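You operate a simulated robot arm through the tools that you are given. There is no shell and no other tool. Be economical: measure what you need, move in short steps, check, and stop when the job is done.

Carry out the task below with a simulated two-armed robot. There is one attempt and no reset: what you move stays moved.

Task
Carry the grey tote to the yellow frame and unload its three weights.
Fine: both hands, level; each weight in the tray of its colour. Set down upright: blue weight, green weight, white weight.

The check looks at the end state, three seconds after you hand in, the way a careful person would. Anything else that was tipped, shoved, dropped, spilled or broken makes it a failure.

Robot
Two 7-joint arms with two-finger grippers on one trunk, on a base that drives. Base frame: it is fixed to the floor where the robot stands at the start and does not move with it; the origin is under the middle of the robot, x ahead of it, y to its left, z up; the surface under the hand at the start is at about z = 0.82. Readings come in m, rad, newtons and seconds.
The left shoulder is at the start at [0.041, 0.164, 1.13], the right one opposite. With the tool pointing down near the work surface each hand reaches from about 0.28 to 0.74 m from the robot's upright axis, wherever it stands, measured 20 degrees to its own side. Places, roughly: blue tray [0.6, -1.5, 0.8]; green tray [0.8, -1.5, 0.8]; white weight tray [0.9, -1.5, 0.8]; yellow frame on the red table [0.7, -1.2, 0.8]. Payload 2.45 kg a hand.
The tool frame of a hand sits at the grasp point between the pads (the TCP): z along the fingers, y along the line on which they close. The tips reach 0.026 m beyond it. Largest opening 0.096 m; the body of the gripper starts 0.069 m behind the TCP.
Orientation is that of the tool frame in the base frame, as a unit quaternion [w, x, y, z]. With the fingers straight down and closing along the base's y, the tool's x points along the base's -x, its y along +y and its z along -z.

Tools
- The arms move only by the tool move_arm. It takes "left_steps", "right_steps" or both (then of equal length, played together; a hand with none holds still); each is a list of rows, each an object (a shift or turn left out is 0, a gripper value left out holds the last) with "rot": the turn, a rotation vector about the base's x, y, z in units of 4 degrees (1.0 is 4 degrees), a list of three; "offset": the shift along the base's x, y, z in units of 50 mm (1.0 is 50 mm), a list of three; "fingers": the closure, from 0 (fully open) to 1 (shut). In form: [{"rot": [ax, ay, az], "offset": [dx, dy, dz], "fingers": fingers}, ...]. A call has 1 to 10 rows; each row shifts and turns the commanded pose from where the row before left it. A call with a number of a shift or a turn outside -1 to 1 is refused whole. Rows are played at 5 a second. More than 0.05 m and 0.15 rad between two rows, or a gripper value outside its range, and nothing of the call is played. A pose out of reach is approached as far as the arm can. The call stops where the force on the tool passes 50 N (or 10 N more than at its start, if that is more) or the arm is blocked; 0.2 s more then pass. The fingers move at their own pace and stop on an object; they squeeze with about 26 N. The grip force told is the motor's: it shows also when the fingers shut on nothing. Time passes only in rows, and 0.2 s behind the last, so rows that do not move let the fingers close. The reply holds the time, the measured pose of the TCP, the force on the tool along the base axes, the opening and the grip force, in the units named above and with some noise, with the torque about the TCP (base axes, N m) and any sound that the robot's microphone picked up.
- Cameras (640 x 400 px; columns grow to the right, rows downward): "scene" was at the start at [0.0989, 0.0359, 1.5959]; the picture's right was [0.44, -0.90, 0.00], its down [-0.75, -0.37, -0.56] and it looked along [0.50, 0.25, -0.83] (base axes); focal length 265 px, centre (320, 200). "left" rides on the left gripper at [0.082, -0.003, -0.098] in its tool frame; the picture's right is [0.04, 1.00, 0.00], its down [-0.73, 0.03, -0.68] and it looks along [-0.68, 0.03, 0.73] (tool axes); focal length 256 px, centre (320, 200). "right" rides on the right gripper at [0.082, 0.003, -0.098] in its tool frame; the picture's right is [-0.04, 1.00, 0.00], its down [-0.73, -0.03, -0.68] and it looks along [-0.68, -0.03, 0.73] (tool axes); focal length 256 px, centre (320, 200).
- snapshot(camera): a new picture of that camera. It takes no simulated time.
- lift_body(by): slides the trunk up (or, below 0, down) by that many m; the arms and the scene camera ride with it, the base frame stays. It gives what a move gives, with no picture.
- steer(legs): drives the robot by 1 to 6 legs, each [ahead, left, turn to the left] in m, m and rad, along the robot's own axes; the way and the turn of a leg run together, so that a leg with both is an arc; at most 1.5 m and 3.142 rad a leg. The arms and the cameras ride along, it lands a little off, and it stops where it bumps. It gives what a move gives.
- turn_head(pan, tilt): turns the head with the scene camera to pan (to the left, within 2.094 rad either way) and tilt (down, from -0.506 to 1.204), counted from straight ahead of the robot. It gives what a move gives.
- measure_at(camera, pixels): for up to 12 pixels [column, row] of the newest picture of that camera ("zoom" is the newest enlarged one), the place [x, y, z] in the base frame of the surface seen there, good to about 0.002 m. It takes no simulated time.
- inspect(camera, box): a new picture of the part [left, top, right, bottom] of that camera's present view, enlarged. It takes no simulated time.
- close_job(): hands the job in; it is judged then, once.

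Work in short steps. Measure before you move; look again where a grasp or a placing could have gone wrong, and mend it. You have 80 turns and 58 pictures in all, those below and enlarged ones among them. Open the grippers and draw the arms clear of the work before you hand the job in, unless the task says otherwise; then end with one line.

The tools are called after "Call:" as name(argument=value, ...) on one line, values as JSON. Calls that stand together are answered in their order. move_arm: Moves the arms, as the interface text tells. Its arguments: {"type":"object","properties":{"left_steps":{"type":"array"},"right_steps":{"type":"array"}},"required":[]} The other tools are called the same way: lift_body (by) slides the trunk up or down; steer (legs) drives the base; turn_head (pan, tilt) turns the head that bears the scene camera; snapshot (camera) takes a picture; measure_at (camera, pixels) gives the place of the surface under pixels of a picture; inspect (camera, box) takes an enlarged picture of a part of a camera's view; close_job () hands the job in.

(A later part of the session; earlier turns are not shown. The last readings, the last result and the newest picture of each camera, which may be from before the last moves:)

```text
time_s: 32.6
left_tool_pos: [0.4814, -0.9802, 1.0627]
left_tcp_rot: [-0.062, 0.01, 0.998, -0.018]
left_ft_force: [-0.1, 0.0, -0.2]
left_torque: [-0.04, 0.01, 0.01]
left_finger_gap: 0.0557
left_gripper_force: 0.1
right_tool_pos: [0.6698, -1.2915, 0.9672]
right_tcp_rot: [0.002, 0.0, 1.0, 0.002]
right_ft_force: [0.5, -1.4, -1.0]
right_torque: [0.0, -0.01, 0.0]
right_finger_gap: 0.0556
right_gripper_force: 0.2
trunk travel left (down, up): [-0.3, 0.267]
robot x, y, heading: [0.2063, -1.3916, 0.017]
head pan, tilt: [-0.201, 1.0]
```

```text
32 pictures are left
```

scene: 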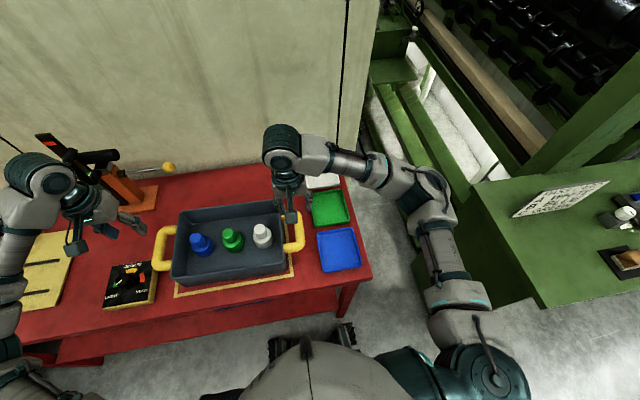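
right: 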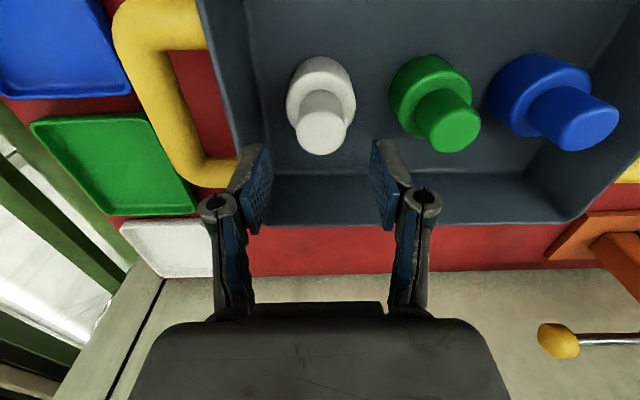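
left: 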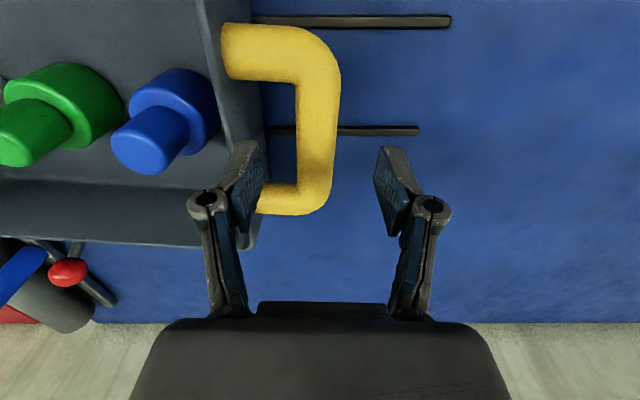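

The white knob (320,137) is centred between the fingers. I check its place and shoulder height.

Call:
measure_at(camera="right", pixels=[[320, 137], [298, 137], [343, 137], [318, 75], [345, 100], [300, 110], [444, 130], [581, 125]])

Call:
move_arm(right_steps=[{"offset": [0, 0, -0.7]}, {"offset": [0, 0, -0.68]}, {}, {"fingers": 1}, {"fingers": 1}, {}, {}])

Call:
snapshot(camera="right")

```text
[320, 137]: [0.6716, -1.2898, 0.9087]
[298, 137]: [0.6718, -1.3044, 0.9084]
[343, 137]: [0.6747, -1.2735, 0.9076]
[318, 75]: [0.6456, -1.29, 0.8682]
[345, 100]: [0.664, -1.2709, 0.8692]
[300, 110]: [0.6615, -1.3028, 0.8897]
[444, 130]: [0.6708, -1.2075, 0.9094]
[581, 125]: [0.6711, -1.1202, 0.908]
```

```text
time_s: 34.2
left_tool_pos: [0.4808, -0.9761, 1.0616]
left_tcp_rot: [-0.062, 0.01, 0.998, -0.019]
left_ft_force: [0.0, -0.7, -0.5]
left_torque: [0.04, 0.01, 0.01]
left_finger_gap: 0.0557
left_gripper_force: 0.0
right_tool_pos: [0.6695, -1.2878, 0.8982]
right_tcp_rot: [0.001, -0.001, 1.0, 0.002]
right_ft_force: [-0.1, 0.0, 1.8]
right_torque: [0.07, -0.08, 0.02]
right_finger_gap: 0.0335
right_gripper_force: 25.9
trunk travel left (down, up): [-0.3, 0.267]
robot x, y, heading: [0.2015, -1.3913, 0.023]
head pan, tilt: [-0.201, 1.0]
```

```text
31 pictures are left
```

right: 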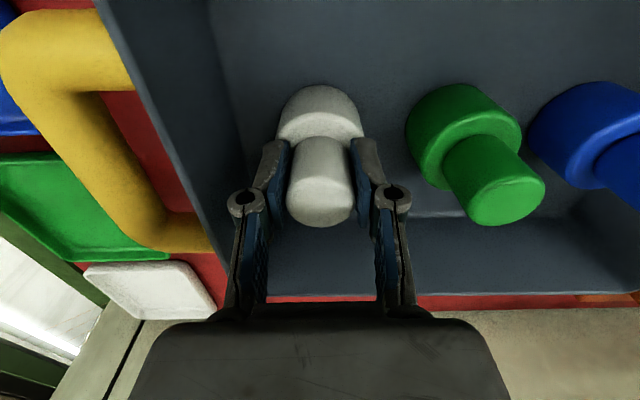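

White is gripped (0.0335 m, 26 N). I lift 125 mm and carry toward the white tray.

Call:
move_arm(right_steps=[{"offset": [0, 0, 0.6]}, {"offset": [0, 0, 0.95]}, {"offset": [0, 0, 0.95]}, {"offset": [0.5, -0.6, 0]}, {"offset": [0.6, -0.6, 0]}, {"offset": [0.6, -0.65, 0]}, {"offset": [0.65, -0.65, 0]}, {"offset": [0.65, -0.65, 0]}, {"offset": [0.65, -0.65, 0]}, {"offset": [0.7, -0.6, 0]}])

Call:
snapshot(camera="right")

Call:
snapshot(camera="scene")

```text
time_s: 36.4
left_tool_pos: [0.4827, -0.9765, 1.0611]
left_tcp_rot: [-0.063, 0.01, 0.998, -0.02]
left_ft_force: [-0.3, 0.1, -0.9]
left_torque: [-0.02, -0.01, 0.0]
left_finger_gap: 0.0555
left_gripper_force: 0.0
right_tool_pos: [0.8899, -1.5101, 1.0228]
right_tcp_rot: [0.0, -0.001, 1.0, 0.001]
right_ft_force: [0.5, -1.5, -3.4]
right_torque: [0.01, 0.0, 0.01]
right_finger_gap: 0.0331
right_gripper_force: 26.2
trunk travel left (down, up): [-0.3, 0.267]
robot x, y, heading: [0.2068, -1.3914, 0.016]
head pan, tilt: [-0.201, 1.0]
```

```text
30 pictures are left
```

right: 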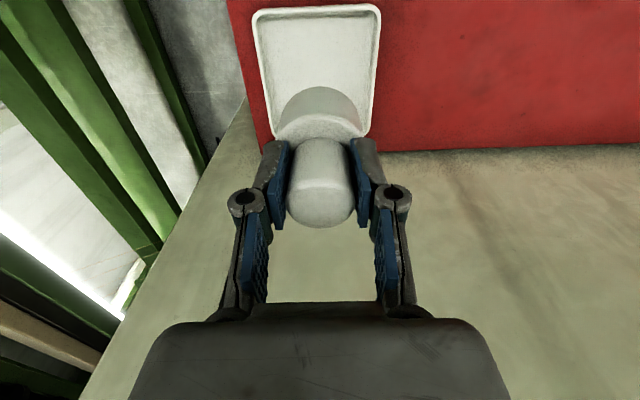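

```text
29 pictures are left
```

scene: 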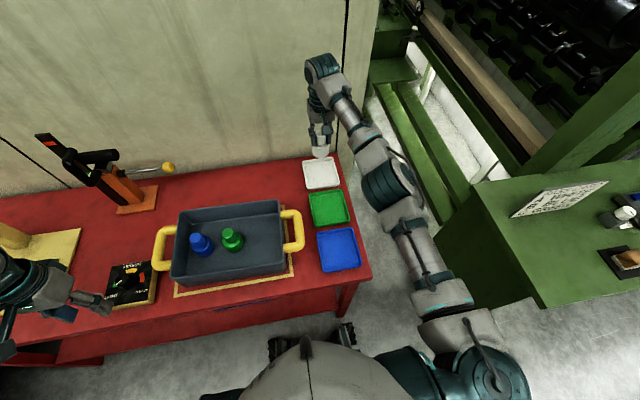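

Reach is fine. I measure the white tray's edges and the wall clearance to choose the drop point.

Call:
measure_at(camera="scene", pixels=[[322, 175], [306, 187], [339, 184], [305, 164], [322, 188], [329, 208], [312, 224], [349, 220], [338, 250], [320, 270]])

Call:
measure_at(camera="right", pixels=[[258, 13], [376, 10], [315, 60], [272, 130], [366, 130], [315, 8], [375, 145]])

```text
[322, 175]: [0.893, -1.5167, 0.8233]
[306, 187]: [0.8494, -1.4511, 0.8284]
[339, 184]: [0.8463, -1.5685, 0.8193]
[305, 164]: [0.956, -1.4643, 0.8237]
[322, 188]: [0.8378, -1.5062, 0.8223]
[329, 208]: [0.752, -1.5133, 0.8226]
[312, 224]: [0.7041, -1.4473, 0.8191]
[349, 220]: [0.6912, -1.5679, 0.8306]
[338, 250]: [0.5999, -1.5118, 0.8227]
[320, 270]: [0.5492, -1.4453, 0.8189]
```

```text
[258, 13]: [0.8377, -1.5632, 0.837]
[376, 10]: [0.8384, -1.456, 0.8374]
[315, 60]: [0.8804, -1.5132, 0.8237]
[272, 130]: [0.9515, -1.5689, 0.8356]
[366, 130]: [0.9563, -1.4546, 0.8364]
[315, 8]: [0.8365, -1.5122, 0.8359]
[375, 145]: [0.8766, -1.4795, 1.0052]
```

Tray centre (0.897, −1.511); the weight is over it. I lower to just above the floor, then creep to contact.

Call:
move_arm(right_steps=[{"offset": [0.08, 0, -0.6]}, {"offset": [0, 0, -0.7]}, {"offset": [0, 0, -0.6]}, {"offset": [0, 0, -0.4]}, {"offset": [0, 0, -0.08]}, {"offset": [0, 0, -0.05]}, {"offset": [0, 0, -0.05]}, {}])

Call:
inspect(camera="scene", box=[280, 130, 380, 193])

```text
time_s: 38.2
left_tool_pos: [0.4817, -0.9756, 1.0622]
left_tcp_rot: [-0.063, 0.01, 0.998, -0.019]
left_ft_force: [0.4, -0.4, 0.5]
left_torque: [0.03, 0.03, 0.0]
left_finger_gap: 0.0557
left_gripper_force: 0.0
right_tool_pos: [0.892, -1.5096, 0.8985]
right_tcp_rot: [0.001, 0.0, 1.0, 0.001]
right_ft_force: [0.4, 0.0, -2.7]
right_torque: [-0.01, 0.03, 0.0]
right_finger_gap: 0.0333
right_gripper_force: 25.8
trunk travel left (down, up): [-0.3, 0.267]
robot x, y, heading: [0.2048, -1.387, 0.018]
head pan, tilt: [-0.201, 1.0]
```

```text
6.35 times, centred on (330, 162) of scene
```

zoom: 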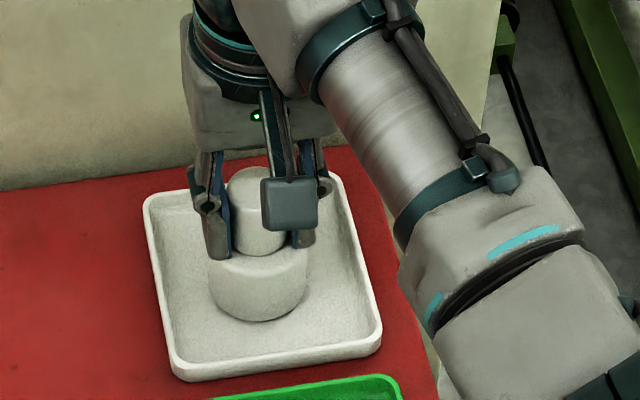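

The force still reads −2.7 N (weight hanging), so it's 1–2 mm short; I creep down further.

Call:
move_arm(right_steps=[{"offset": [0, 0, -0.03]}, {"offset": [0, 0, -0.03]}, {}])

```text
time_s: 39.0
left_tool_pos: [0.4815, -0.9767, 1.0618]
left_tcp_rot: [-0.063, 0.009, 0.998, -0.019]
left_ft_force: [-0.3, -0.1, 0.5]
left_torque: [0.01, 0.0, 0.04]
left_finger_gap: 0.0561
left_gripper_force: 0.1
right_tool_pos: [0.8927, -1.5086, 0.8962]
right_tcp_rot: [0.001, 0.0, 1.0, 0.001]
right_ft_force: [0.3, -0.1, -0.3]
right_torque: [0.02, -0.03, 0.06]
right_finger_gap: 0.0332
right_gripper_force: 26.0
trunk travel left (down, up): [-0.3, 0.267]
robot x, y, heading: [0.2094, -1.3908, 0.02]
head pan, tilt: [-0.201, 1.0]
```

Contact (force ~0). I open, rise, check, and return towards the green weight.

Call:
move_arm(right_steps=[{"fingers": 0.42}, {"fingers": 0.42}, {"offset": [0, 0, 0.5]}, {"offset": [0, 0, 0.95]}, {"offset": [0, 0, 0.95]}, {"offset": [-0.6, 0.7, 0]}, {"offset": [-0.6, 0.7, 0]}, {"offset": [-0.6, 0.75, 0]}, {"offset": [-0.6, 0.75, 0]}, {"offset": [-0.6, 0.75, 0]}])

Call:
move_arm(right_steps=[{"offset": [-0.7, 0.7, 0]}, {"offset": [-0.7, 0.73, 0]}, {"offset": [0, 0.95, 0]}, {"offset": [0, 0, -0.9]}, {}])

Call:
snapshot(camera="right")

Call:
inspect(camera="scene", box=[140, 130, 380, 280])

```text
time_s: 41.2
left_tool_pos: [0.4813, -0.9748, 1.0617]
left_tcp_rot: [-0.062, 0.011, 0.998, -0.02]
left_ft_force: [0.2, -0.4, 1.3]
left_torque: [-0.03, -0.03, -0.03]
left_finger_gap: 0.0556
left_gripper_force: 0.1
right_tool_pos: [0.739, -1.3248, 1.017]
right_tcp_rot: [0.001, 0.0, 1.0, 0.0]
right_ft_force: [-0.2, 0.5, 0.7]
right_torque: [-0.05, -0.04, 0.0]
right_finger_gap: 0.0555
right_gripper_force: 0.1
trunk travel left (down, up): [-0.3, 0.267]
robot x, y, heading: [0.2047, -1.3891, 0.016]
head pan, tilt: [-0.201, 1.0]
```

```text
refused: row 2 steps farther than a row can; nothing moved
```

```text
27 pictures are left
```

right: 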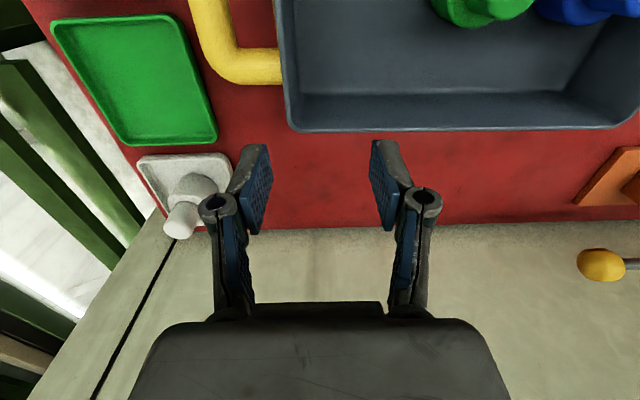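

```text
2.67 times, centred on (260, 205) of scene
```

zoom: 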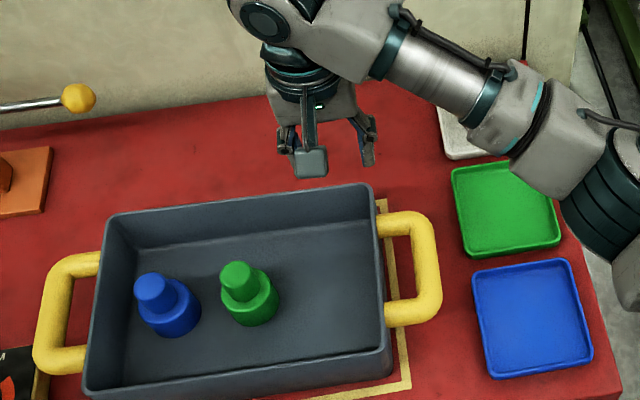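

White stands in its tray. Now to above green near (0.672, −1.203).

Call:
move_arm(right_steps=[{"offset": [-0.65, 0.7, 0]}, {"offset": [-0.65, 0.7, 0]}, {"offset": [0, 0.95, 0]}, {"offset": [0, 0.05, -0.9]}, {}])

Call:
snapshot(camera="right")

Call:
measure_at(camera="right", pixels=[[320, 137], [298, 137], [343, 137], [320, 110], [320, 150]])

```text
time_s: 42.4
left_tool_pos: [0.4806, -0.9807, 1.063]
left_tcp_rot: [-0.062, 0.01, 0.998, -0.017]
left_ft_force: [0.2, 0.1, -0.5]
left_torque: [-0.03, 0.03, 0.01]
left_finger_gap: 0.0557
left_gripper_force: 0.0
right_tool_pos: [0.6757, -1.2087, 0.9713]
right_tcp_rot: [0.001, 0.0, 1.0, 0.003]
right_ft_force: [-0.1, 0.8, -0.5]
right_torque: [0.01, 0.02, 0.03]
right_finger_gap: 0.0555
right_gripper_force: 0.1
trunk travel left (down, up): [-0.3, 0.267]
robot x, y, heading: [0.2068, -1.3936, 0.022]
head pan, tilt: [-0.201, 1.0]
```

```text
25 pictures are left
```

right: 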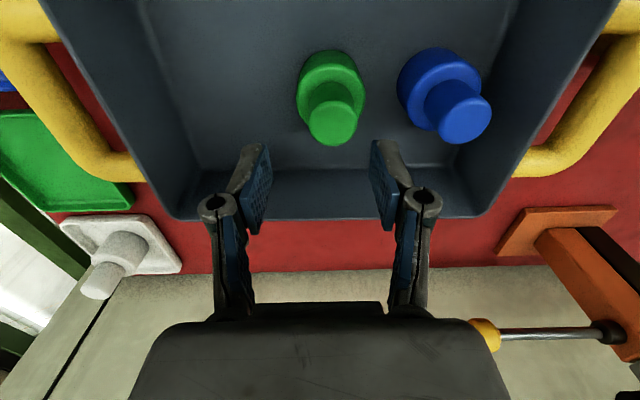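

```text
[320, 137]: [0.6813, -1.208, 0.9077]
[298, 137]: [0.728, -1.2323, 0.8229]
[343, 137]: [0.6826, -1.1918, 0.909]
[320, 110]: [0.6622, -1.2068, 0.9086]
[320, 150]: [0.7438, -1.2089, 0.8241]
```

The knob centre is at col ≈333 → y ≈ −1.200, x ≈ 0.672. I shift +8 mm in y, lower, grip, and lift.

Call:
move_arm(right_steps=[{"offset": [-0.06, 0.17, 0]}, {"offset": [0, 0, -0.7]}, {"offset": [0, 0, -0.76]}, {}, {"fingers": 1}, {"fingers": 1}, {}, {}])

Call:
snapshot(camera="right")

```text
time_s: 44.2
left_tool_pos: [0.4808, -0.9759, 1.062]
left_tcp_rot: [-0.063, 0.01, 0.998, -0.019]
left_ft_force: [0.1, -0.1, 0.5]
left_torque: [0.0, -0.02, -0.01]
left_finger_gap: 0.0559
left_gripper_force: 0.0
right_tool_pos: [0.672, -1.1956, 0.8981]
right_tcp_rot: [0.002, 0.0, 1.0, 0.001]
right_ft_force: [0.5, 1.8, 4.7]
right_torque: [0.2, -0.02, 0.01]
right_finger_gap: 0.0333
right_gripper_force: 25.6
trunk travel left (down, up): [-0.3, 0.267]
robot x, y, heading: [0.2058, -1.3898, 0.017]
head pan, tilt: [-0.201, 1.0]
```

```text
24 pictures are left
```

right: 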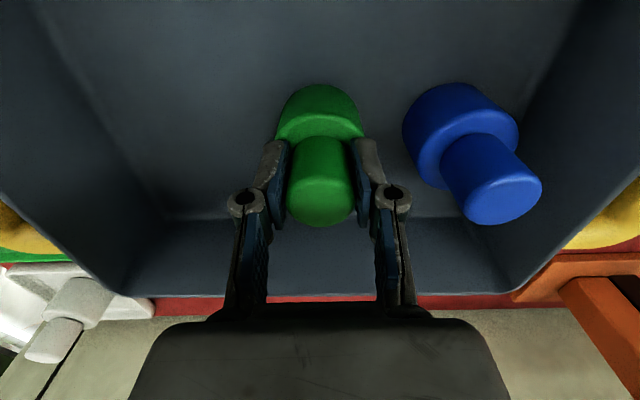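

Green gripped. Lift 125 mm and carry to the green tray (0.755, −1.512).

Call:
move_arm(right_steps=[{"offset": [0, 0, 0.6]}, {"offset": [0, 0, 0.95]}, {"offset": [0, 0, 0.95]}, {"offset": [0.24, -0.9, 0]}, {"offset": [0.24, -0.9, 0]}, {"offset": [0.24, -0.9, 0]}, {"offset": [0.24, -0.9, 0]}, {"offset": [0.24, -0.9, 0]}, {"offset": [0.24, -0.9, 0]}, {"offset": [0.2, -0.9, 0]}])

Call:
snapshot(camera="right")

Call:
measure_at(camera="right", pixels=[[258, 13], [376, 10], [315, 60], [272, 130], [366, 130], [315, 8]])

```text
time_s: 46.4
left_tool_pos: [0.4805, -0.9781, 1.0632]
left_tcp_rot: [-0.063, 0.01, 0.998, -0.018]
left_ft_force: [-1.1, -0.7, 0.8]
left_torque: [0.0, 0.0, 0.03]
left_finger_gap: 0.0556
left_gripper_force: 0.1
right_tool_pos: [0.7539, -1.515, 1.0244]
right_tcp_rot: [0.001, 0.0, 1.0, 0.002]
right_ft_force: [0.1, -0.5, -2.2]
right_torque: [-0.01, -0.01, -0.01]
right_finger_gap: 0.0335
right_gripper_force: 25.7
trunk travel left (down, up): [-0.3, 0.267]
robot x, y, heading: [0.2045, -1.3932, 0.019]
head pan, tilt: [-0.201, 1.0]
```

```text
23 pictures are left
```

right: 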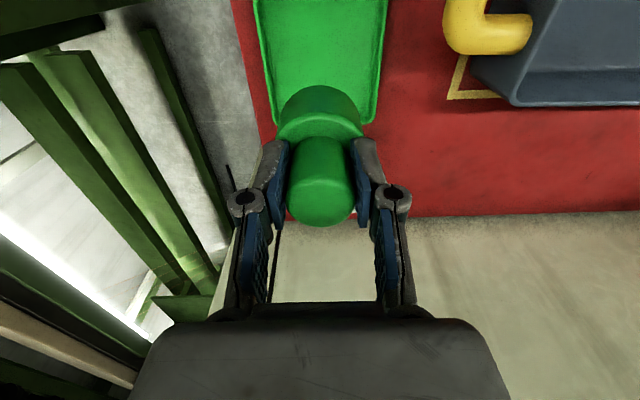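

```text
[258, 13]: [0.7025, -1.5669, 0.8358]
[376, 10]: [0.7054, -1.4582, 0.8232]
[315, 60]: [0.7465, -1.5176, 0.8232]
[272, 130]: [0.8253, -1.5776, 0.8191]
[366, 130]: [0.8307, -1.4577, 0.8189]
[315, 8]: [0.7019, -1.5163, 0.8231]
```

Over the green tray (y edges −1.567…−1.455). Lower to contact.

Call:
move_arm(right_steps=[{"offset": [0.02, 0.06, -0.6]}, {"offset": [0, 0, -0.7]}, {"offset": [0, 0, -0.6]}, {"offset": [0, 0, -0.5]}, {"offset": [0, 0, -0.05]}, {"offset": [0, 0, -0.03]}, {"offset": [0, 0, -0.03]}, {}])

```text
time_s: 48.2
left_tool_pos: [0.4812, -0.978, 1.0623]
left_tcp_rot: [-0.062, 0.011, 0.998, -0.019]
left_ft_force: [0.1, -0.1, 0.3]
left_torque: [0.0, 0.0, 0.0]
left_finger_gap: 0.0557
left_gripper_force: 0.0
right_tool_pos: [0.7556, -1.5113, 0.8986]
right_tcp_rot: [0.001, 0.0, 1.0, 0.001]
right_ft_force: [0.8, -0.8, -2.0]
right_torque: [0.0, 0.03, 0.02]
right_finger_gap: 0.0333
right_gripper_force: 26.2
trunk travel left (down, up): [-0.3, 0.267]
robot x, y, heading: [0.2014, -1.3885, 0.022]
head pan, tilt: [-0.201, 1.0]
```

Still hanging (−2 N); creep 3 mm more.

Call:
move_arm(right_steps=[{"offset": [0, 0, -0.03]}, {"offset": [0, 0, -0.03]}, {}])

```text
time_s: 49.0
left_tool_pos: [0.4806, -0.9762, 1.0617]
left_tcp_rot: [-0.062, 0.01, 0.998, -0.019]
left_ft_force: [0.7, 0.5, 0.5]
left_torque: [0.0, 0.02, -0.01]
left_finger_gap: 0.0555
left_gripper_force: 0.1
right_tool_pos: [0.7559, -1.5088, 0.8961]
right_tcp_rot: [0.003, 0.0, 1.0, 0.002]
right_ft_force: [1.1, -1.5, 10.5]
right_torque: [-0.06, 0.17, 0.03]
right_finger_gap: 0.0332
right_gripper_force: 25.7
trunk travel left (down, up): [-0.3, 0.267]
robot x, y, heading: [0.2046, -1.3885, 0.021]
head pan, tilt: [-0.201, 1.0]
```

Contact (+10 N). Release, rise, and head to the blue weight.

Call:
move_arm(right_steps=[{"offset": [0, 0, 0.03]}, {"fingers": 0.42}, {"fingers": 0.42}, {"offset": [0, 0, 0.5]}, {"offset": [0, 0, 0.95]}, {"offset": [0, 0, 0.95]}, {"offset": [-0.2, 0.95, 0]}, {"offset": [-0.2, 0.95, 0]}, {"offset": [-0.2, 0.95, 0]}, {"offset": [-0.2, 0.95, 0]}])

Call:
move_arm(right_steps=[{"offset": [-0.2, 0.95, 0]}, {"offset": [-0.2, 0.95, 0]}, {"offset": [-0.2, 0.95, 0]}, {"offset": [-0.2, 0.95, 0]}, {"offset": [0, 0.28, -0.9]}, {}])

Call:
snapshot(camera="right")

Call:
measure_at(camera="right", pixels=[[320, 137], [300, 125], [340, 125], [330, 125], [310, 125], [320, 110]])

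Call:
inspect(camera="scene", box=[140, 130, 380, 280])

```text
time_s: 51.2
left_tool_pos: [0.4813, -0.9761, 1.0621]
left_tcp_rot: [-0.062, 0.009, 0.998, -0.02]
left_ft_force: [-0.2, 0.3, 0.1]
left_torque: [0.02, -0.02, 0.0]
left_finger_gap: 0.0558
left_gripper_force: 0.1
right_tool_pos: [0.7171, -1.3175, 1.0169]
right_tcp_rot: [0.001, 0.001, 1.0, 0.0]
right_ft_force: [0.4, 0.4, 0.2]
right_torque: [-0.04, 0.01, 0.02]
right_finger_gap: 0.0558
right_gripper_force: 0.0
trunk travel left (down, up): [-0.3, 0.267]
robot x, y, heading: [0.2051, -1.3908, 0.018]
head pan, tilt: [-0.201, 1.0]
```

```text
time_s: 52.6
left_tool_pos: [0.4813, -0.9757, 1.0608]
left_tcp_rot: [-0.063, 0.01, 0.998, -0.02]
left_ft_force: [0.1, -0.7, 0.1]
left_torque: [-0.01, 0.01, 0.0]
left_finger_gap: 0.0558
left_gripper_force: 0.0
right_tool_pos: [0.687, -1.1642, 0.972]
right_tcp_rot: [0.002, 0.002, 1.0, 0.002]
right_ft_force: [0.1, -0.3, 0.3]
right_torque: [-0.04, -0.01, 0.0]
right_finger_gap: 0.0559
right_gripper_force: 0.1
right hand out of reach, approached as far as the arm can: row 4
trunk travel left (down, up): [-0.3, 0.267]
robot x, y, heading: [0.2074, -1.388, 0.019]
head pan, tilt: [-0.201, 1.0]
```

```text
22 pictures are left
```

right: 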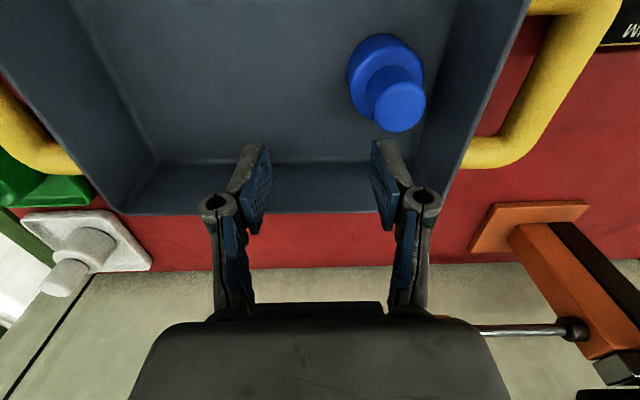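

```text
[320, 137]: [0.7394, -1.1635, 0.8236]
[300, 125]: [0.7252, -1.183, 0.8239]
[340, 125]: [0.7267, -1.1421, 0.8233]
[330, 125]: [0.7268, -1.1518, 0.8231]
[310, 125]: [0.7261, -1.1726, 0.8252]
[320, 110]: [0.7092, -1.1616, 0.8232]
```

```text
2.67 times, centred on (260, 205) of scene
```

zoom: 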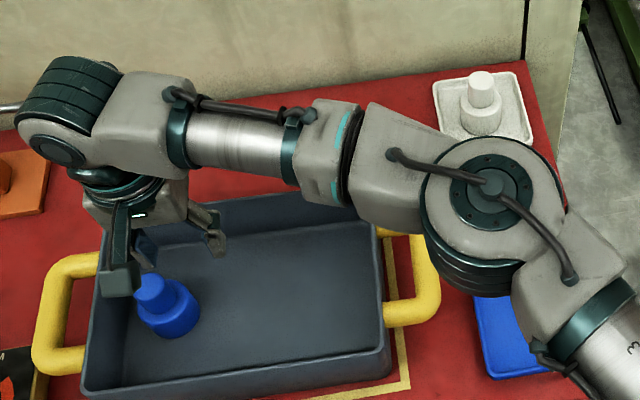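

The right arm reaches its cross-body limit at y ≈ −1.164; green is presumably upright in its tray (arm hides it). I raise the hand and drive the robot 0.12 m left.

Call:
move_arm(right_steps=[{"offset": [0, 0, 0.9]}, {"offset": [0, 0, 0.9]}])

Call:
steer(legs=[[0, 0.12, 0]])

Call:
snapshot(camera="scene")

Call:
snapshot(camera="right")

```text
time_s: 53.2
left_tool_pos: [0.481, -0.9803, 1.0629]
left_tcp_rot: [-0.063, 0.01, 0.998, -0.018]
left_ft_force: [0.1, 0.1, 0.1]
left_torque: [-0.02, -0.02, -0.01]
left_finger_gap: 0.0556
left_gripper_force: 0.1
right_tool_pos: [0.6997, -1.1826, 1.0527]
right_tcp_rot: [0.002, 0.0, 1.0, 0.003]
right_ft_force: [0.4, -0.1, 0.7]
right_torque: [0.03, 0.04, 0.02]
right_finger_gap: 0.0556
right_gripper_force: 0.0
right hand out of reach, approached as far as the arm can: row 1, 2
trunk travel left (down, up): [-0.3, 0.267]
robot x, y, heading: [0.2056, -1.3932, 0.018]
head pan, tilt: [-0.201, 1.0]
```

```text
time_s: 54.7
left_tool_pos: [0.4659, -0.8372, 1.0578]
left_tcp_rot: [-0.061, 0.008, 0.998, -0.027]
left_ft_force: [-0.3, 0.4, -0.4]
left_torque: [-0.03, 0.02, 0.01]
left_finger_gap: 0.0557
left_gripper_force: 0.1
right_tool_pos: [0.6939, -1.0404, 1.058]
right_tcp_rot: [0.007, 0.015, 1.0, -0.001]
right_ft_force: [-3.5, 2.0, -0.1]
right_torque: [-0.17, -0.22, 0.01]
right_finger_gap: 0.0557
right_gripper_force: 0.1
trunk travel left (down, up): [-0.3, 0.267]
robot x, y, heading: [0.2029, -1.2661, 0.021]
head pan, tilt: [-0.201, 1.0]
stopped in leg 1: the robot was blocked; the commanded pose is now the measured one
```

```text
20 pictures are left
```

scene: 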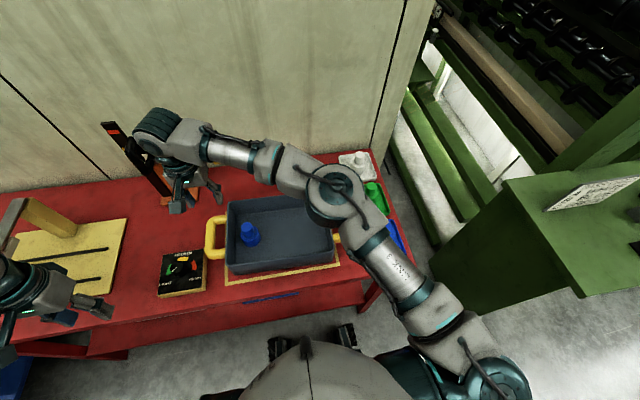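

```text
19 pictures are left
```

right: 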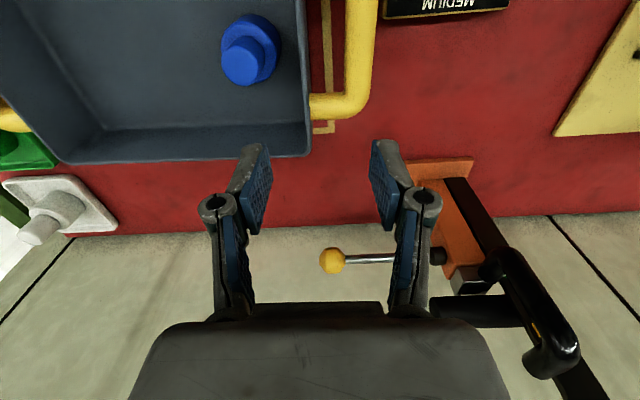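

The drive was blocked near the end, with the right wrist close to the clamp post. I draw the hand away (−x, −y) gently and inspect the clamp.

Call:
move_arm(right_steps=[{"offset": [-0.2, -0.5, 0]}, {"offset": [-0.2, -0.8, 0]}, {}])

Call:
inspect(camera="scene", box=[60, 90, 300, 240])

```text
time_s: 55.5
left_tool_pos: [0.4687, -0.8588, 1.0665]
left_tcp_rot: [-0.062, 0.01, 0.998, -0.016]
left_ft_force: [-1.3, 0.9, 0.2]
left_torque: [-0.02, -0.03, 0.02]
left_finger_gap: 0.0557
left_gripper_force: 0.1
right_tool_pos: [0.678, -1.1285, 1.0629]
right_tcp_rot: [0.006, 0.018, 1.0, 0.009]
right_ft_force: [-0.7, 0.0, 0.1]
right_torque: [-0.08, -0.06, 0.04]
right_finger_gap: 0.0557
right_gripper_force: 0.0
trunk travel left (down, up): [-0.3, 0.267]
robot x, y, heading: [0.2025, -1.2653, 0.013]
head pan, tilt: [-0.201, 1.0]
```

```text
2.67 times, centred on (180, 165) of scene
```

zoom: 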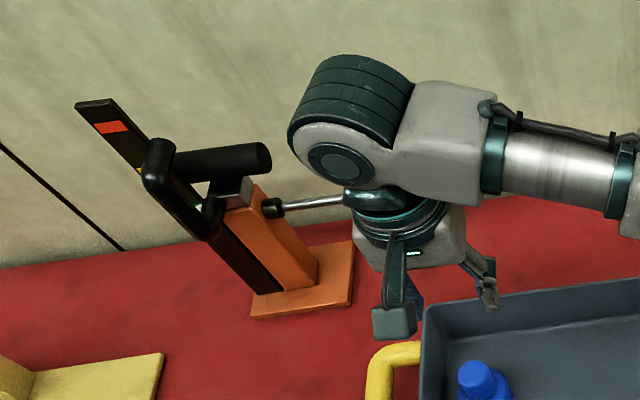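

I compare the clamp's present place with earlier readings (post top 0.881,−0.824,1.123).

Call:
measure_at(camera="zoom", pixels=[[95, 104], [352, 245], [345, 303], [252, 316], [272, 280], [270, 208], [330, 280], [115, 128]])

```text
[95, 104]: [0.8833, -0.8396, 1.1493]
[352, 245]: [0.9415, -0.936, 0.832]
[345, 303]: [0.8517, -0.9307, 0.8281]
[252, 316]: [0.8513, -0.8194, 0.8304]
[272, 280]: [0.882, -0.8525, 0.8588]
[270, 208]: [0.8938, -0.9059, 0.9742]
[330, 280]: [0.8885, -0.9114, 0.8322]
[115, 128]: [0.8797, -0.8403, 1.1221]
```

Readings suggest the post might have moved, ambiguous; I'll check the yellow knob after moving. Now above the blue weight.

Call:
move_arm(right_steps=[{"offset": [-0.06, 0.13, 0], "rot": [-0.26, 0.17, 0.5]}, {"offset": [-0.06, 0.13, -0.9]}, {"offset": [0, 0, -0.9]}, {}])

Call:
snapshot(camera="right")

Call:
measure_at(camera="right", pixels=[[320, 137], [300, 130], [340, 130], [320, 110], [320, 120]])

Call:
inspect(camera="scene", box=[60, 90, 300, 240])

```text
time_s: 56.7
left_tool_pos: [0.4654, -0.8392, 1.0613]
left_tcp_rot: [-0.062, 0.007, 0.998, -0.023]
left_ft_force: [-0.3, -1.1, 0.1]
left_torque: [0.04, 0.0, 0.03]
left_finger_gap: 0.0558
left_gripper_force: 0.1
right_tool_pos: [0.6704, -1.0954, 0.9725]
right_tcp_rot: [0.001, -0.002, 1.0, -0.006]
right_ft_force: [-0.6, 0.4, -0.3]
right_torque: [-0.01, -0.1, -0.02]
right_finger_gap: 0.0556
right_gripper_force: 0.0
trunk travel left (down, up): [-0.3, 0.267]
robot x, y, heading: [0.1998, -1.2595, 0.019]
head pan, tilt: [-0.201, 1.0]
stopped in row 4 (right hand): the arm was blocked; the commanded pose is now the measured one
```

```text
17 pictures are left
```

right: 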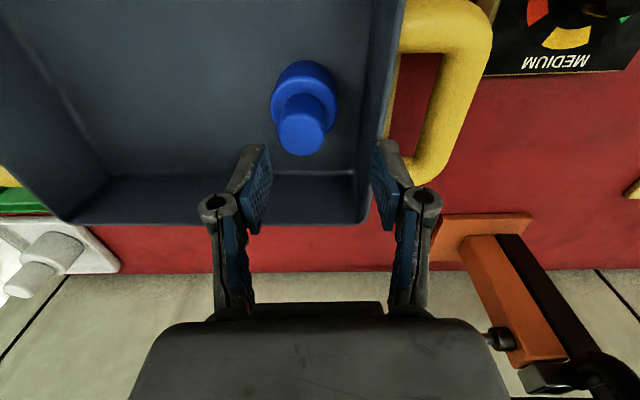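

```text
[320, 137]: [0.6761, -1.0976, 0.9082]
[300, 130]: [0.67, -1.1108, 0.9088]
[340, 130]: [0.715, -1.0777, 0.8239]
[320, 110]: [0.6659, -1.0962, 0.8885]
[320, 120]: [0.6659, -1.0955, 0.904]
```

```text
2.67 times, centred on (180, 165) of scene
```

zoom: 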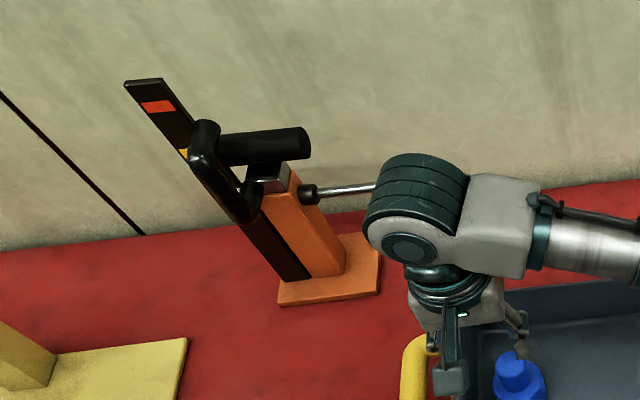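

The view shifted between pictures and both hands read ±20 mm in y, so the robot body seems to lean or be pressed. I measure the clamp again and look at the left side for what blocks.

Call:
measure_at(camera="zoom", pixels=[[158, 106], [378, 238], [376, 290], [280, 304], [305, 196], [187, 342], [145, 232]])

Call:
turn_head(pan=0.5, tilt=0.9)

Call:
snapshot(camera="scene")

```text
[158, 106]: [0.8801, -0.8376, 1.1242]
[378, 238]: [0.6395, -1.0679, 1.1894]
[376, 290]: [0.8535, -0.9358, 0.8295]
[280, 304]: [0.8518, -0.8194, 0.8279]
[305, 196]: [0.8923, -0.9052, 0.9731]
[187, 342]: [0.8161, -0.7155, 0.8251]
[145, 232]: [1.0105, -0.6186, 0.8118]
```

```text
time_s: 57.8
left_tool_pos: [0.4667, -0.8812, 1.0758]
left_tcp_rot: [-0.062, 0.009, 0.998, -0.004]
left_ft_force: [0.8, 0.2, -0.1]
left_torque: [-0.02, 0.0, -0.04]
left_finger_gap: 0.0556
left_gripper_force: 0.0
right_tool_pos: [0.6724, -1.138, 0.9764]
right_tcp_rot: [0.0, 0.0, 1.0, 0.011]
right_ft_force: [1.2, -1.1, -0.2]
right_torque: [0.05, 0.09, 0.01]
right_finger_gap: 0.0559
right_gripper_force: 0.0
trunk travel left (down, up): [-0.3, 0.267]
robot x, y, heading: [0.2014, -1.2646, 0.018]
head pan, tilt: [0.499, 0.901]
```

```text
15 pictures are left
```

scene: 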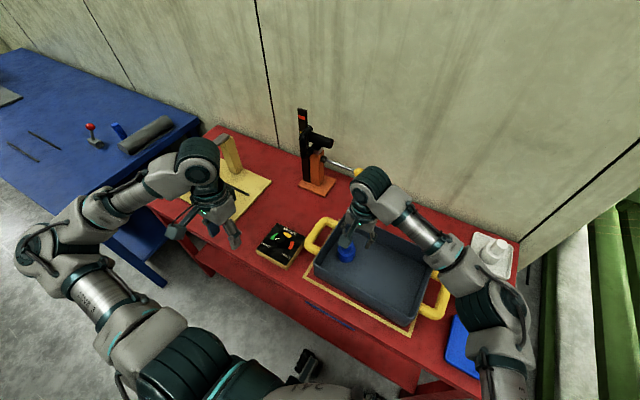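

The readings show the whole body rocking sideways (roll) after the stop. I let it settle with idle rows and watch.

Call:
move_arm(right_steps=[{}, {}, {}, {}, {}, {}, {}, {}, {}, {}])

Call:
move_arm(right_steps=[{}, {}])

Call:
move_arm(right_steps=[{}, {}])

```text
time_s: 60.0
left_tool_pos: [0.4654, -0.8389, 1.0622]
left_tcp_rot: [-0.06, 0.007, 0.998, -0.024]
left_ft_force: [0.0, -0.5, -1.0]
left_torque: [0.05, 0.0, 0.01]
left_finger_gap: 0.0557
left_gripper_force: 0.0
right_tool_pos: [0.6675, -1.0926, 0.9732]
right_tcp_rot: [0.001, -0.002, 1.0, -0.004]
right_ft_force: [-0.7, 0.0, -0.5]
right_torque: [-0.1, -0.12, 0.02]
right_finger_gap: 0.0558
right_gripper_force: 0.0
trunk travel left (down, up): [-0.3, 0.267]
robot x, y, heading: [0.2006, -1.2548, 0.022]
head pan, tilt: [0.499, 0.901]
```

```text
time_s: 60.6
left_tool_pos: [0.4671, -0.8807, 1.0755]
left_tcp_rot: [-0.061, 0.008, 0.998, -0.005]
left_ft_force: [0.5, -1.0, -0.3]
left_torque: [0.05, 0.04, 0.02]
left_finger_gap: 0.0559
left_gripper_force: 0.0
right_tool_pos: [0.671, -1.1347, 0.9768]
right_tcp_rot: [0.0, 0.001, 1.0, 0.011]
right_ft_force: [0.0, -1.1, 0.4]
right_torque: [0.02, 0.0, -0.01]
right_finger_gap: 0.0558
right_gripper_force: 0.0
trunk travel left (down, up): [-0.3, 0.267]
robot x, y, heading: [0.2041, -1.2632, 0.015]
head pan, tilt: [0.499, 0.901]
```

```text
time_s: 61.2
left_tool_pos: [0.4666, -0.8603, 1.0695]
left_tcp_rot: [-0.061, 0.008, 0.998, -0.012]
left_ft_force: [0.5, -0.3, 0.2]
left_torque: [0.0, 0.02, -0.01]
left_finger_gap: 0.0557
left_gripper_force: 0.0
right_tool_pos: [0.6709, -1.1167, 0.9738]
right_tcp_rot: [0.0, -0.001, 1.0, 0.003]
right_ft_force: [0.0, -0.3, -0.1]
right_torque: [0.05, 0.05, 0.02]
right_finger_gap: 0.0558
right_gripper_force: 0.1
trunk travel left (down, up): [-0.3, 0.267]
robot x, y, heading: [0.2032, -1.2629, 0.014]
head pan, tilt: [0.499, 0.901]
```

A steady ±20 mm rocking persists, so the base is probably pressing against something. I raise the hand and drive slightly back and right to free it.

Call:
move_arm(right_steps=[{"offset": [0, 0, 0.9]}, {"offset": [0, 0, 0.5]}])

Call:
steer(legs=[[-0.04, -0.03, 0]])

Call:
move_arm(right_steps=[{}, {}, {}, {}, {}])

Call:
move_arm(right_steps=[{}, {}])

Call:
move_arm(right_steps=[{}, {}])

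```text
time_s: 61.8
left_tool_pos: [0.466, -0.8362, 1.0637]
left_tcp_rot: [-0.06, 0.008, 0.998, -0.023]
left_ft_force: [-0.3, -0.2, -0.6]
left_torque: [-0.07, 0.02, 0.0]
left_finger_gap: 0.0558
left_gripper_force: 0.1
right_tool_pos: [0.6693, -1.0928, 1.0427]
right_tcp_rot: [0.001, -0.001, 1.0, -0.005]
right_ft_force: [-0.2, 0.2, 0.4]
right_torque: [-0.1, -0.04, 0.0]
right_finger_gap: 0.0554
right_gripper_force: 0.2
trunk travel left (down, up): [-0.3, 0.267]
robot x, y, heading: [0.2011, -1.256, 0.023]
head pan, tilt: [0.499, 0.901]
```

```text
time_s: 62.7
left_tool_pos: [0.4279, -0.8546, 1.0578]
left_tcp_rot: [-0.062, 0.007, 0.998, -0.028]
left_ft_force: [-0.9, -0.3, 0.7]
left_torque: [-0.02, -0.07, 0.03]
left_finger_gap: 0.0558
left_gripper_force: 0.0
right_tool_pos: [0.6287, -1.1096, 1.0399]
right_tcp_rot: [0.001, -0.003, 1.0, -0.009]
right_ft_force: [-1.9, 1.2, 0.0]
right_torque: [-0.09, -0.17, -0.02]
right_finger_gap: 0.0559
right_gripper_force: 0.1
trunk travel left (down, up): [-0.3, 0.267]
robot x, y, heading: [0.1622, -1.2813, 0.022]
head pan, tilt: [0.499, 0.901]
```

```text
time_s: 63.9
left_tool_pos: [0.4226, -0.8804, 1.0675]
left_tcp_rot: [-0.061, 0.006, 0.998, -0.014]
left_ft_force: [0.2, -0.8, 0.5]
left_torque: [0.0, 0.04, -0.03]
left_finger_gap: 0.0558
left_gripper_force: 0.2
right_tool_pos: [0.6267, -1.136, 1.0463]
right_tcp_rot: [0.002, -0.002, 1.0, 0.002]
right_ft_force: [-0.8, 0.1, 0.1]
right_torque: [-0.01, -0.01, 0.0]
right_finger_gap: 0.0559
right_gripper_force: 0.1
trunk travel left (down, up): [-0.3, 0.267]
robot x, y, heading: [0.1646, -1.2856, 0.019]
head pan, tilt: [0.499, 0.901]
```

```text
time_s: 64.7
left_tool_pos: [0.4217, -0.8649, 1.0657]
left_tcp_rot: [-0.059, 0.005, 0.998, -0.023]
left_ft_force: [0.0, -0.6, 0.7]
left_torque: [0.03, 0.0, -0.01]
left_finger_gap: 0.056
left_gripper_force: 0.0
right_tool_pos: [0.6214, -1.1182, 1.0464]
right_tcp_rot: [0.006, -0.004, 1.0, -0.003]
right_ft_force: [-0.6, 0.1, 0.2]
right_torque: [0.02, -0.02, -0.02]
right_finger_gap: 0.0559
right_gripper_force: 0.1
trunk travel left (down, up): [-0.3, 0.267]
robot x, y, heading: [0.1622, -1.2784, 0.023]
head pan, tilt: [0.499, 0.901]
stopped in row 2 (right hand): the arm was blocked; the commanded pose is now the measured one
```

```text
time_s: 65.3
left_tool_pos: [0.4215, -0.8576, 1.0641]
left_tcp_rot: [-0.055, 0.005, 0.998, -0.03]
left_ft_force: [-1.0, -1.0, -0.7]
left_torque: [-0.02, -0.04, 0.02]
left_finger_gap: 0.0557
left_gripper_force: 0.1
right_tool_pos: [0.6216, -1.1089, 1.0456]
right_tcp_rot: [0.004, -0.005, 1.0, -0.005]
right_ft_force: [-1.2, 0.5, 0.0]
right_torque: [-0.03, -0.06, -0.04]
right_finger_gap: 0.0557
right_gripper_force: 0.1
trunk travel left (down, up): [-0.3, 0.267]
robot x, y, heading: [0.1624, -1.2731, 0.021]
head pan, tilt: [0.499, 0.901]
```

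Rocking looks smaller now. I sample a bit longer and look at the robot's front from above.

Call:
move_arm(right_steps=[{}, {}, {}, {}, {}, {}])

Call:
move_arm(right_steps=[{}, {}])

Call:
turn_head(pan=0.1, tilt=1.2)

Call:
snapshot(camera="scene")

```text
time_s: 66.7
left_tool_pos: [0.4221, -0.8858, 1.0716]
left_tcp_rot: [-0.057, 0.005, 0.998, -0.014]
left_ft_force: [0.8, -1.1, -0.4]
left_torque: [0.05, 0.03, 0.01]
left_finger_gap: 0.0558
left_gripper_force: 0.0
right_tool_pos: [0.6231, -1.1391, 1.049]
right_tcp_rot: [0.004, -0.003, 1.0, 0.006]
right_ft_force: [1.0, 0.0, 0.8]
right_torque: [0.06, 0.08, -0.02]
right_finger_gap: 0.0556
right_gripper_force: 0.0
trunk travel left (down, up): [-0.3, 0.267]
robot x, y, heading: [0.1611, -1.2812, 0.022]
head pan, tilt: [0.499, 0.901]
```

```text
time_s: 67.3
left_tool_pos: [0.4207, -0.8618, 1.0653]
left_tcp_rot: [-0.061, 0.005, 0.998, -0.022]
left_ft_force: [0.1, 0.1, -0.5]
left_torque: [0.01, 0.01, -0.02]
left_finger_gap: 0.0555
left_gripper_force: 0.1
right_tool_pos: [0.6223, -1.1146, 1.0465]
right_tcp_rot: [0.004, -0.004, 1.0, -0.003]
right_ft_force: [-0.3, 0.6, 0.3]
right_torque: [0.01, -0.04, -0.01]
right_finger_gap: 0.0555
right_gripper_force: 0.1
trunk travel left (down, up): [-0.3, 0.267]
robot x, y, heading: [0.1627, -1.2748, 0.017]
head pan, tilt: [0.499, 0.901]
```

```text
time_s: 68.2
left_tool_pos: [0.4209, -0.8623, 1.0655]
left_tcp_rot: [-0.06, 0.005, 0.998, -0.022]
left_ft_force: [-0.4, -0.6, -0.6]
left_torque: [0.03, -0.03, 0.0]
left_finger_gap: 0.0557
left_gripper_force: 0.1
right_tool_pos: [0.6221, -1.1149, 1.0478]
right_tcp_rot: [0.004, -0.004, 1.0, -0.003]
right_ft_force: [-0.2, 0.5, -0.4]
right_torque: [0.0, -0.05, -0.01]
right_finger_gap: 0.0556
right_gripper_force: 0.1
trunk travel left (down, up): [-0.3, 0.267]
robot x, y, heading: [0.1638, -1.275, 0.016]
head pan, tilt: [0.099, 1.201]
```

```text
14 pictures are left
```

scene: 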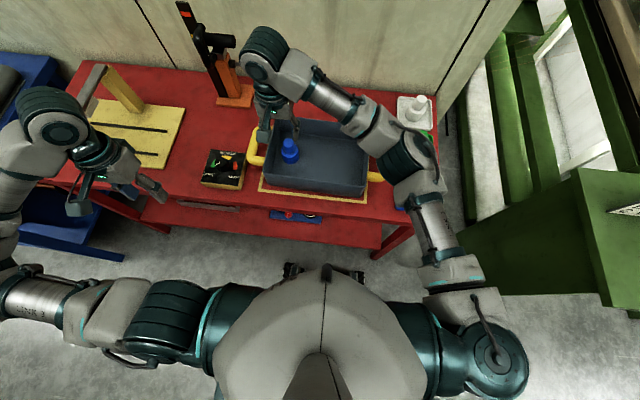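

The last two samples agree (−0.862). I sample twice more to confirm it has settled.

Call:
move_arm(right_steps=[{}])

Call:
move_arm(right_steps=[{}])

Call:
move_arm(right_steps=[{}])

Call:
measure_at(camera="scene", pixels=[[187, 12], [246, 104], [216, 102], [417, 102], [428, 135], [258, 190], [368, 196], [365, 155], [278, 124], [288, 145]])

```text
time_s: 68.6
left_tool_pos: [0.4214, -0.8799, 1.0701]
left_tcp_rot: [-0.054, 0.005, 0.998, -0.019]
left_ft_force: [-0.1, -0.8, 0.7]
left_torque: [-0.01, 0.03, -0.03]
left_finger_gap: 0.0557
left_gripper_force: 0.1
right_tool_pos: [0.6234, -1.1318, 1.0488]
right_tcp_rot: [0.005, -0.004, 1.0, 0.004]
right_ft_force: [0.2, -0.4, -0.2]
right_torque: [-0.02, 0.03, 0.02]
right_finger_gap: 0.0558
right_gripper_force: 0.0
trunk travel left (down, up): [-0.3, 0.267]
robot x, y, heading: [0.1622, -1.2778, 0.025]
head pan, tilt: [0.099, 1.201]
```

```text
time_s: 69.0
left_tool_pos: [0.4213, -0.8597, 1.0634]
left_tcp_rot: [-0.058, 0.005, 0.998, -0.026]
left_ft_force: [0.2, 0.5, 0.1]
left_torque: [0.03, -0.02, 0.01]
left_finger_gap: 0.0559
left_gripper_force: 0.0
right_tool_pos: [0.6218, -1.111, 1.048]
right_tcp_rot: [0.005, -0.006, 1.0, -0.004]
right_ft_force: [-0.1, 0.8, 0.1]
right_torque: [-0.03, -0.05, -0.01]
right_finger_gap: 0.0558
right_gripper_force: 0.0
trunk travel left (down, up): [-0.3, 0.267]
robot x, y, heading: [0.162, -1.273, 0.018]
head pan, tilt: [0.099, 1.201]
```

```text
time_s: 69.4
left_tool_pos: [0.4228, -0.8816, 1.0706]
left_tcp_rot: [-0.057, 0.005, 0.998, -0.018]
left_ft_force: [0.4, 0.1, -0.5]
left_torque: [0.02, 0.03, 0.0]
left_finger_gap: 0.0556
left_gripper_force: 0.0
right_tool_pos: [0.6244, -1.1338, 1.0477]
right_tcp_rot: [0.005, -0.004, 1.0, 0.005]
right_ft_force: [-0.2, 0.5, 0.3]
right_torque: [0.01, 0.06, 0.0]
right_finger_gap: 0.0556
right_gripper_force: 0.1
trunk travel left (down, up): [-0.3, 0.267]
robot x, y, heading: [0.159, -1.2809, 0.023]
head pan, tilt: [0.099, 1.201]
```

```text
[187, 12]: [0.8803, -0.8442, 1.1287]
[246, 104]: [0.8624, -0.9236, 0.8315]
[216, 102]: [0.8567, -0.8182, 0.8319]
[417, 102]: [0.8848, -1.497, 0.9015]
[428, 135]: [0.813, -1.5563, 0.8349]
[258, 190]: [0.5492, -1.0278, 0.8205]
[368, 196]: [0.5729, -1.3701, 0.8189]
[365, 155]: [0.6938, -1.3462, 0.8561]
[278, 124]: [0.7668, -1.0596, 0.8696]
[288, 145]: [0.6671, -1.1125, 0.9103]
```

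It still rocks. The left arm, which was blocked at a folded pose, is the likely cause; I move it to a comfortable pose ahead and straighten it.

Call:
move_arm(left_steps=[{"offset": [0.6, 0, 0.1], "rot": [0, -0.6, 0]}, {"offset": [0.6, 0, 0.1], "rot": [0.2, -0.6, 0]}, {"offset": [0.6, 0, 0.1], "rot": [0.2, -0.5, 0]}, {}, {}, {}, {}])

Call:
move_arm(right_steps=[{}])

Call:
move_arm(right_steps=[{}])

```text
time_s: 71.0
left_tool_pos: [0.5115, -0.8751, 1.0839]
left_tcp_rot: [0.002, 0.006, 1.0, -0.005]
left_ft_force: [-1.0, -0.3, 0.2]
left_torque: [-0.01, -0.02, 0.02]
left_finger_gap: 0.0557
left_gripper_force: 0.1
right_tool_pos: [0.6233, -1.1273, 1.0482]
right_tcp_rot: [0.004, -0.004, 1.0, 0.002]
right_ft_force: [0.8, -0.1, 0.9]
right_torque: [0.03, 0.04, 0.02]
right_finger_gap: 0.0561
right_gripper_force: 0.2
trunk travel left (down, up): [-0.3, 0.267]
robot x, y, heading: [0.1644, -1.2819, 0.022]
head pan, tilt: [0.099, 1.201]
```

```text
time_s: 71.4
left_tool_pos: [0.5127, -0.8686, 1.0821]
left_tcp_rot: [0.002, 0.005, 1.0, -0.007]
left_ft_force: [0.1, 0.2, 0.0]
left_torque: [-0.03, 0.0, -0.01]
left_finger_gap: 0.0555
left_gripper_force: 0.0
right_tool_pos: [0.6217, -1.1213, 1.0472]
right_tcp_rot: [0.004, -0.004, 1.0, 0.0]
right_ft_force: [-0.7, -0.2, -0.5]
right_torque: [0.0, 0.0, -0.01]
right_finger_gap: 0.0557
right_gripper_force: 0.0
trunk travel left (down, up): [-0.3, 0.267]
robot x, y, heading: [0.166, -1.2737, 0.021]
head pan, tilt: [0.099, 1.201]
```

```text
time_s: 71.8
left_tool_pos: [0.5125, -0.8697, 1.082]
left_tcp_rot: [0.002, 0.006, 1.0, -0.007]
left_ft_force: [0.3, -0.3, 0.1]
left_torque: [0.01, 0.02, 0.0]
left_finger_gap: 0.0558
left_gripper_force: 0.1
right_tool_pos: [0.6237, -1.1221, 1.0481]
right_tcp_rot: [0.004, -0.004, 1.0, 0.0]
right_ft_force: [0.3, -0.6, 0.2]
right_torque: [0.04, -0.01, 0.06]
right_finger_gap: 0.0557
right_gripper_force: 0.0
trunk travel left (down, up): [-0.3, 0.267]
robot x, y, heading: [0.1648, -1.2746, 0.021]
head pan, tilt: [0.099, 1.201]
```

The rocking stopped. Now I move the right hand above blue (0.671, −1.112) and check.

Call:
move_arm(right_steps=[{"offset": [0.48, 0.1, 0]}, {"offset": [0.48, 0.1, -0.6]}, {"offset": [0, 0, -0.9]}, {}, {}])

Call:
snapshot(camera="right")

Call:
measure_at(camera="right", pixels=[[320, 137], [305, 130], [335, 130], [320, 110], [320, 120], [320, 145]])

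```text
time_s: 73.0
left_tool_pos: [0.5115, -0.8754, 1.0848]
left_tcp_rot: [0.002, 0.006, 1.0, -0.006]
left_ft_force: [-0.2, -1.0, -0.1]
left_torque: [0.01, 0.0, 0.02]
left_finger_gap: 0.0561
left_gripper_force: 0.1
right_tool_pos: [0.6728, -1.1158, 0.9716]
right_tcp_rot: [0.005, -0.005, 1.0, 0.002]
right_ft_force: [0.2, 1.1, 0.2]
right_torque: [0.01, 0.03, 0.01]
right_finger_gap: 0.0559
right_gripper_force: 0.2
trunk travel left (down, up): [-0.3, 0.267]
robot x, y, heading: [0.1622, -1.2772, 0.018]
head pan, tilt: [0.099, 1.201]
```

```text
13 pictures are left
```

right: 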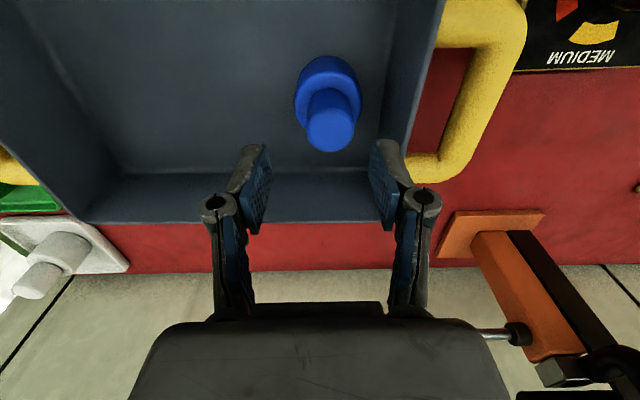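

```text
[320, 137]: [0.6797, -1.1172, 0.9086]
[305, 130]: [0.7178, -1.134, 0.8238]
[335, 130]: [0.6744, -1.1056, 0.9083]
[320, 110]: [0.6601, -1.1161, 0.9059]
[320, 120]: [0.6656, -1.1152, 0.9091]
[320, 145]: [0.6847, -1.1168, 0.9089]
```

Knob centre at col ≈331 → y ≈ −1.1085. Shift +7 mm, lower and grip.

Call:
move_arm(right_steps=[{"offset": [0, 0.14, 0]}, {"offset": [0, 0, -0.7]}, {"offset": [0, 0, -0.77]}, {}, {"fingers": 1}, {"fingers": 1}, {}, {}])

Call:
snapshot(camera="right")

```text
time_s: 74.8
left_tool_pos: [0.5113, -0.8714, 1.0829]
left_tcp_rot: [0.003, 0.006, 1.0, -0.007]
left_ft_force: [0.0, 0.1, 0.7]
left_torque: [-0.02, 0.02, 0.01]
left_finger_gap: 0.0558
left_gripper_force: 0.0
right_tool_pos: [0.6713, -1.1071, 0.8995]
right_tcp_rot: [0.004, -0.004, 1.0, 0.0]
right_ft_force: [-0.9, 2.1, 7.6]
right_torque: [0.16, -0.07, 0.06]
right_finger_gap: 0.0332
right_gripper_force: 26.3
trunk travel left (down, up): [-0.3, 0.267]
robot x, y, heading: [0.1643, -1.2769, 0.021]
head pan, tilt: [0.099, 1.201]
```

```text
12 pictures are left
```

right: 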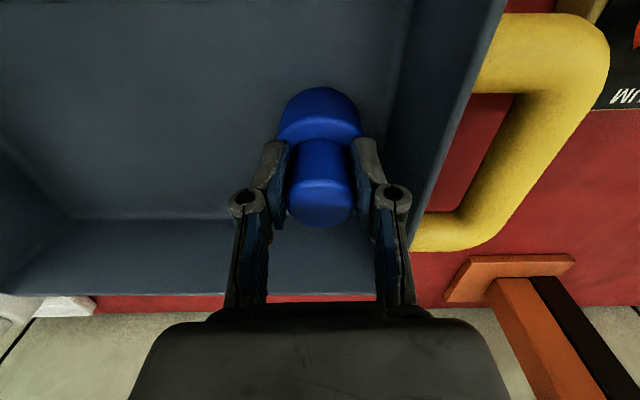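

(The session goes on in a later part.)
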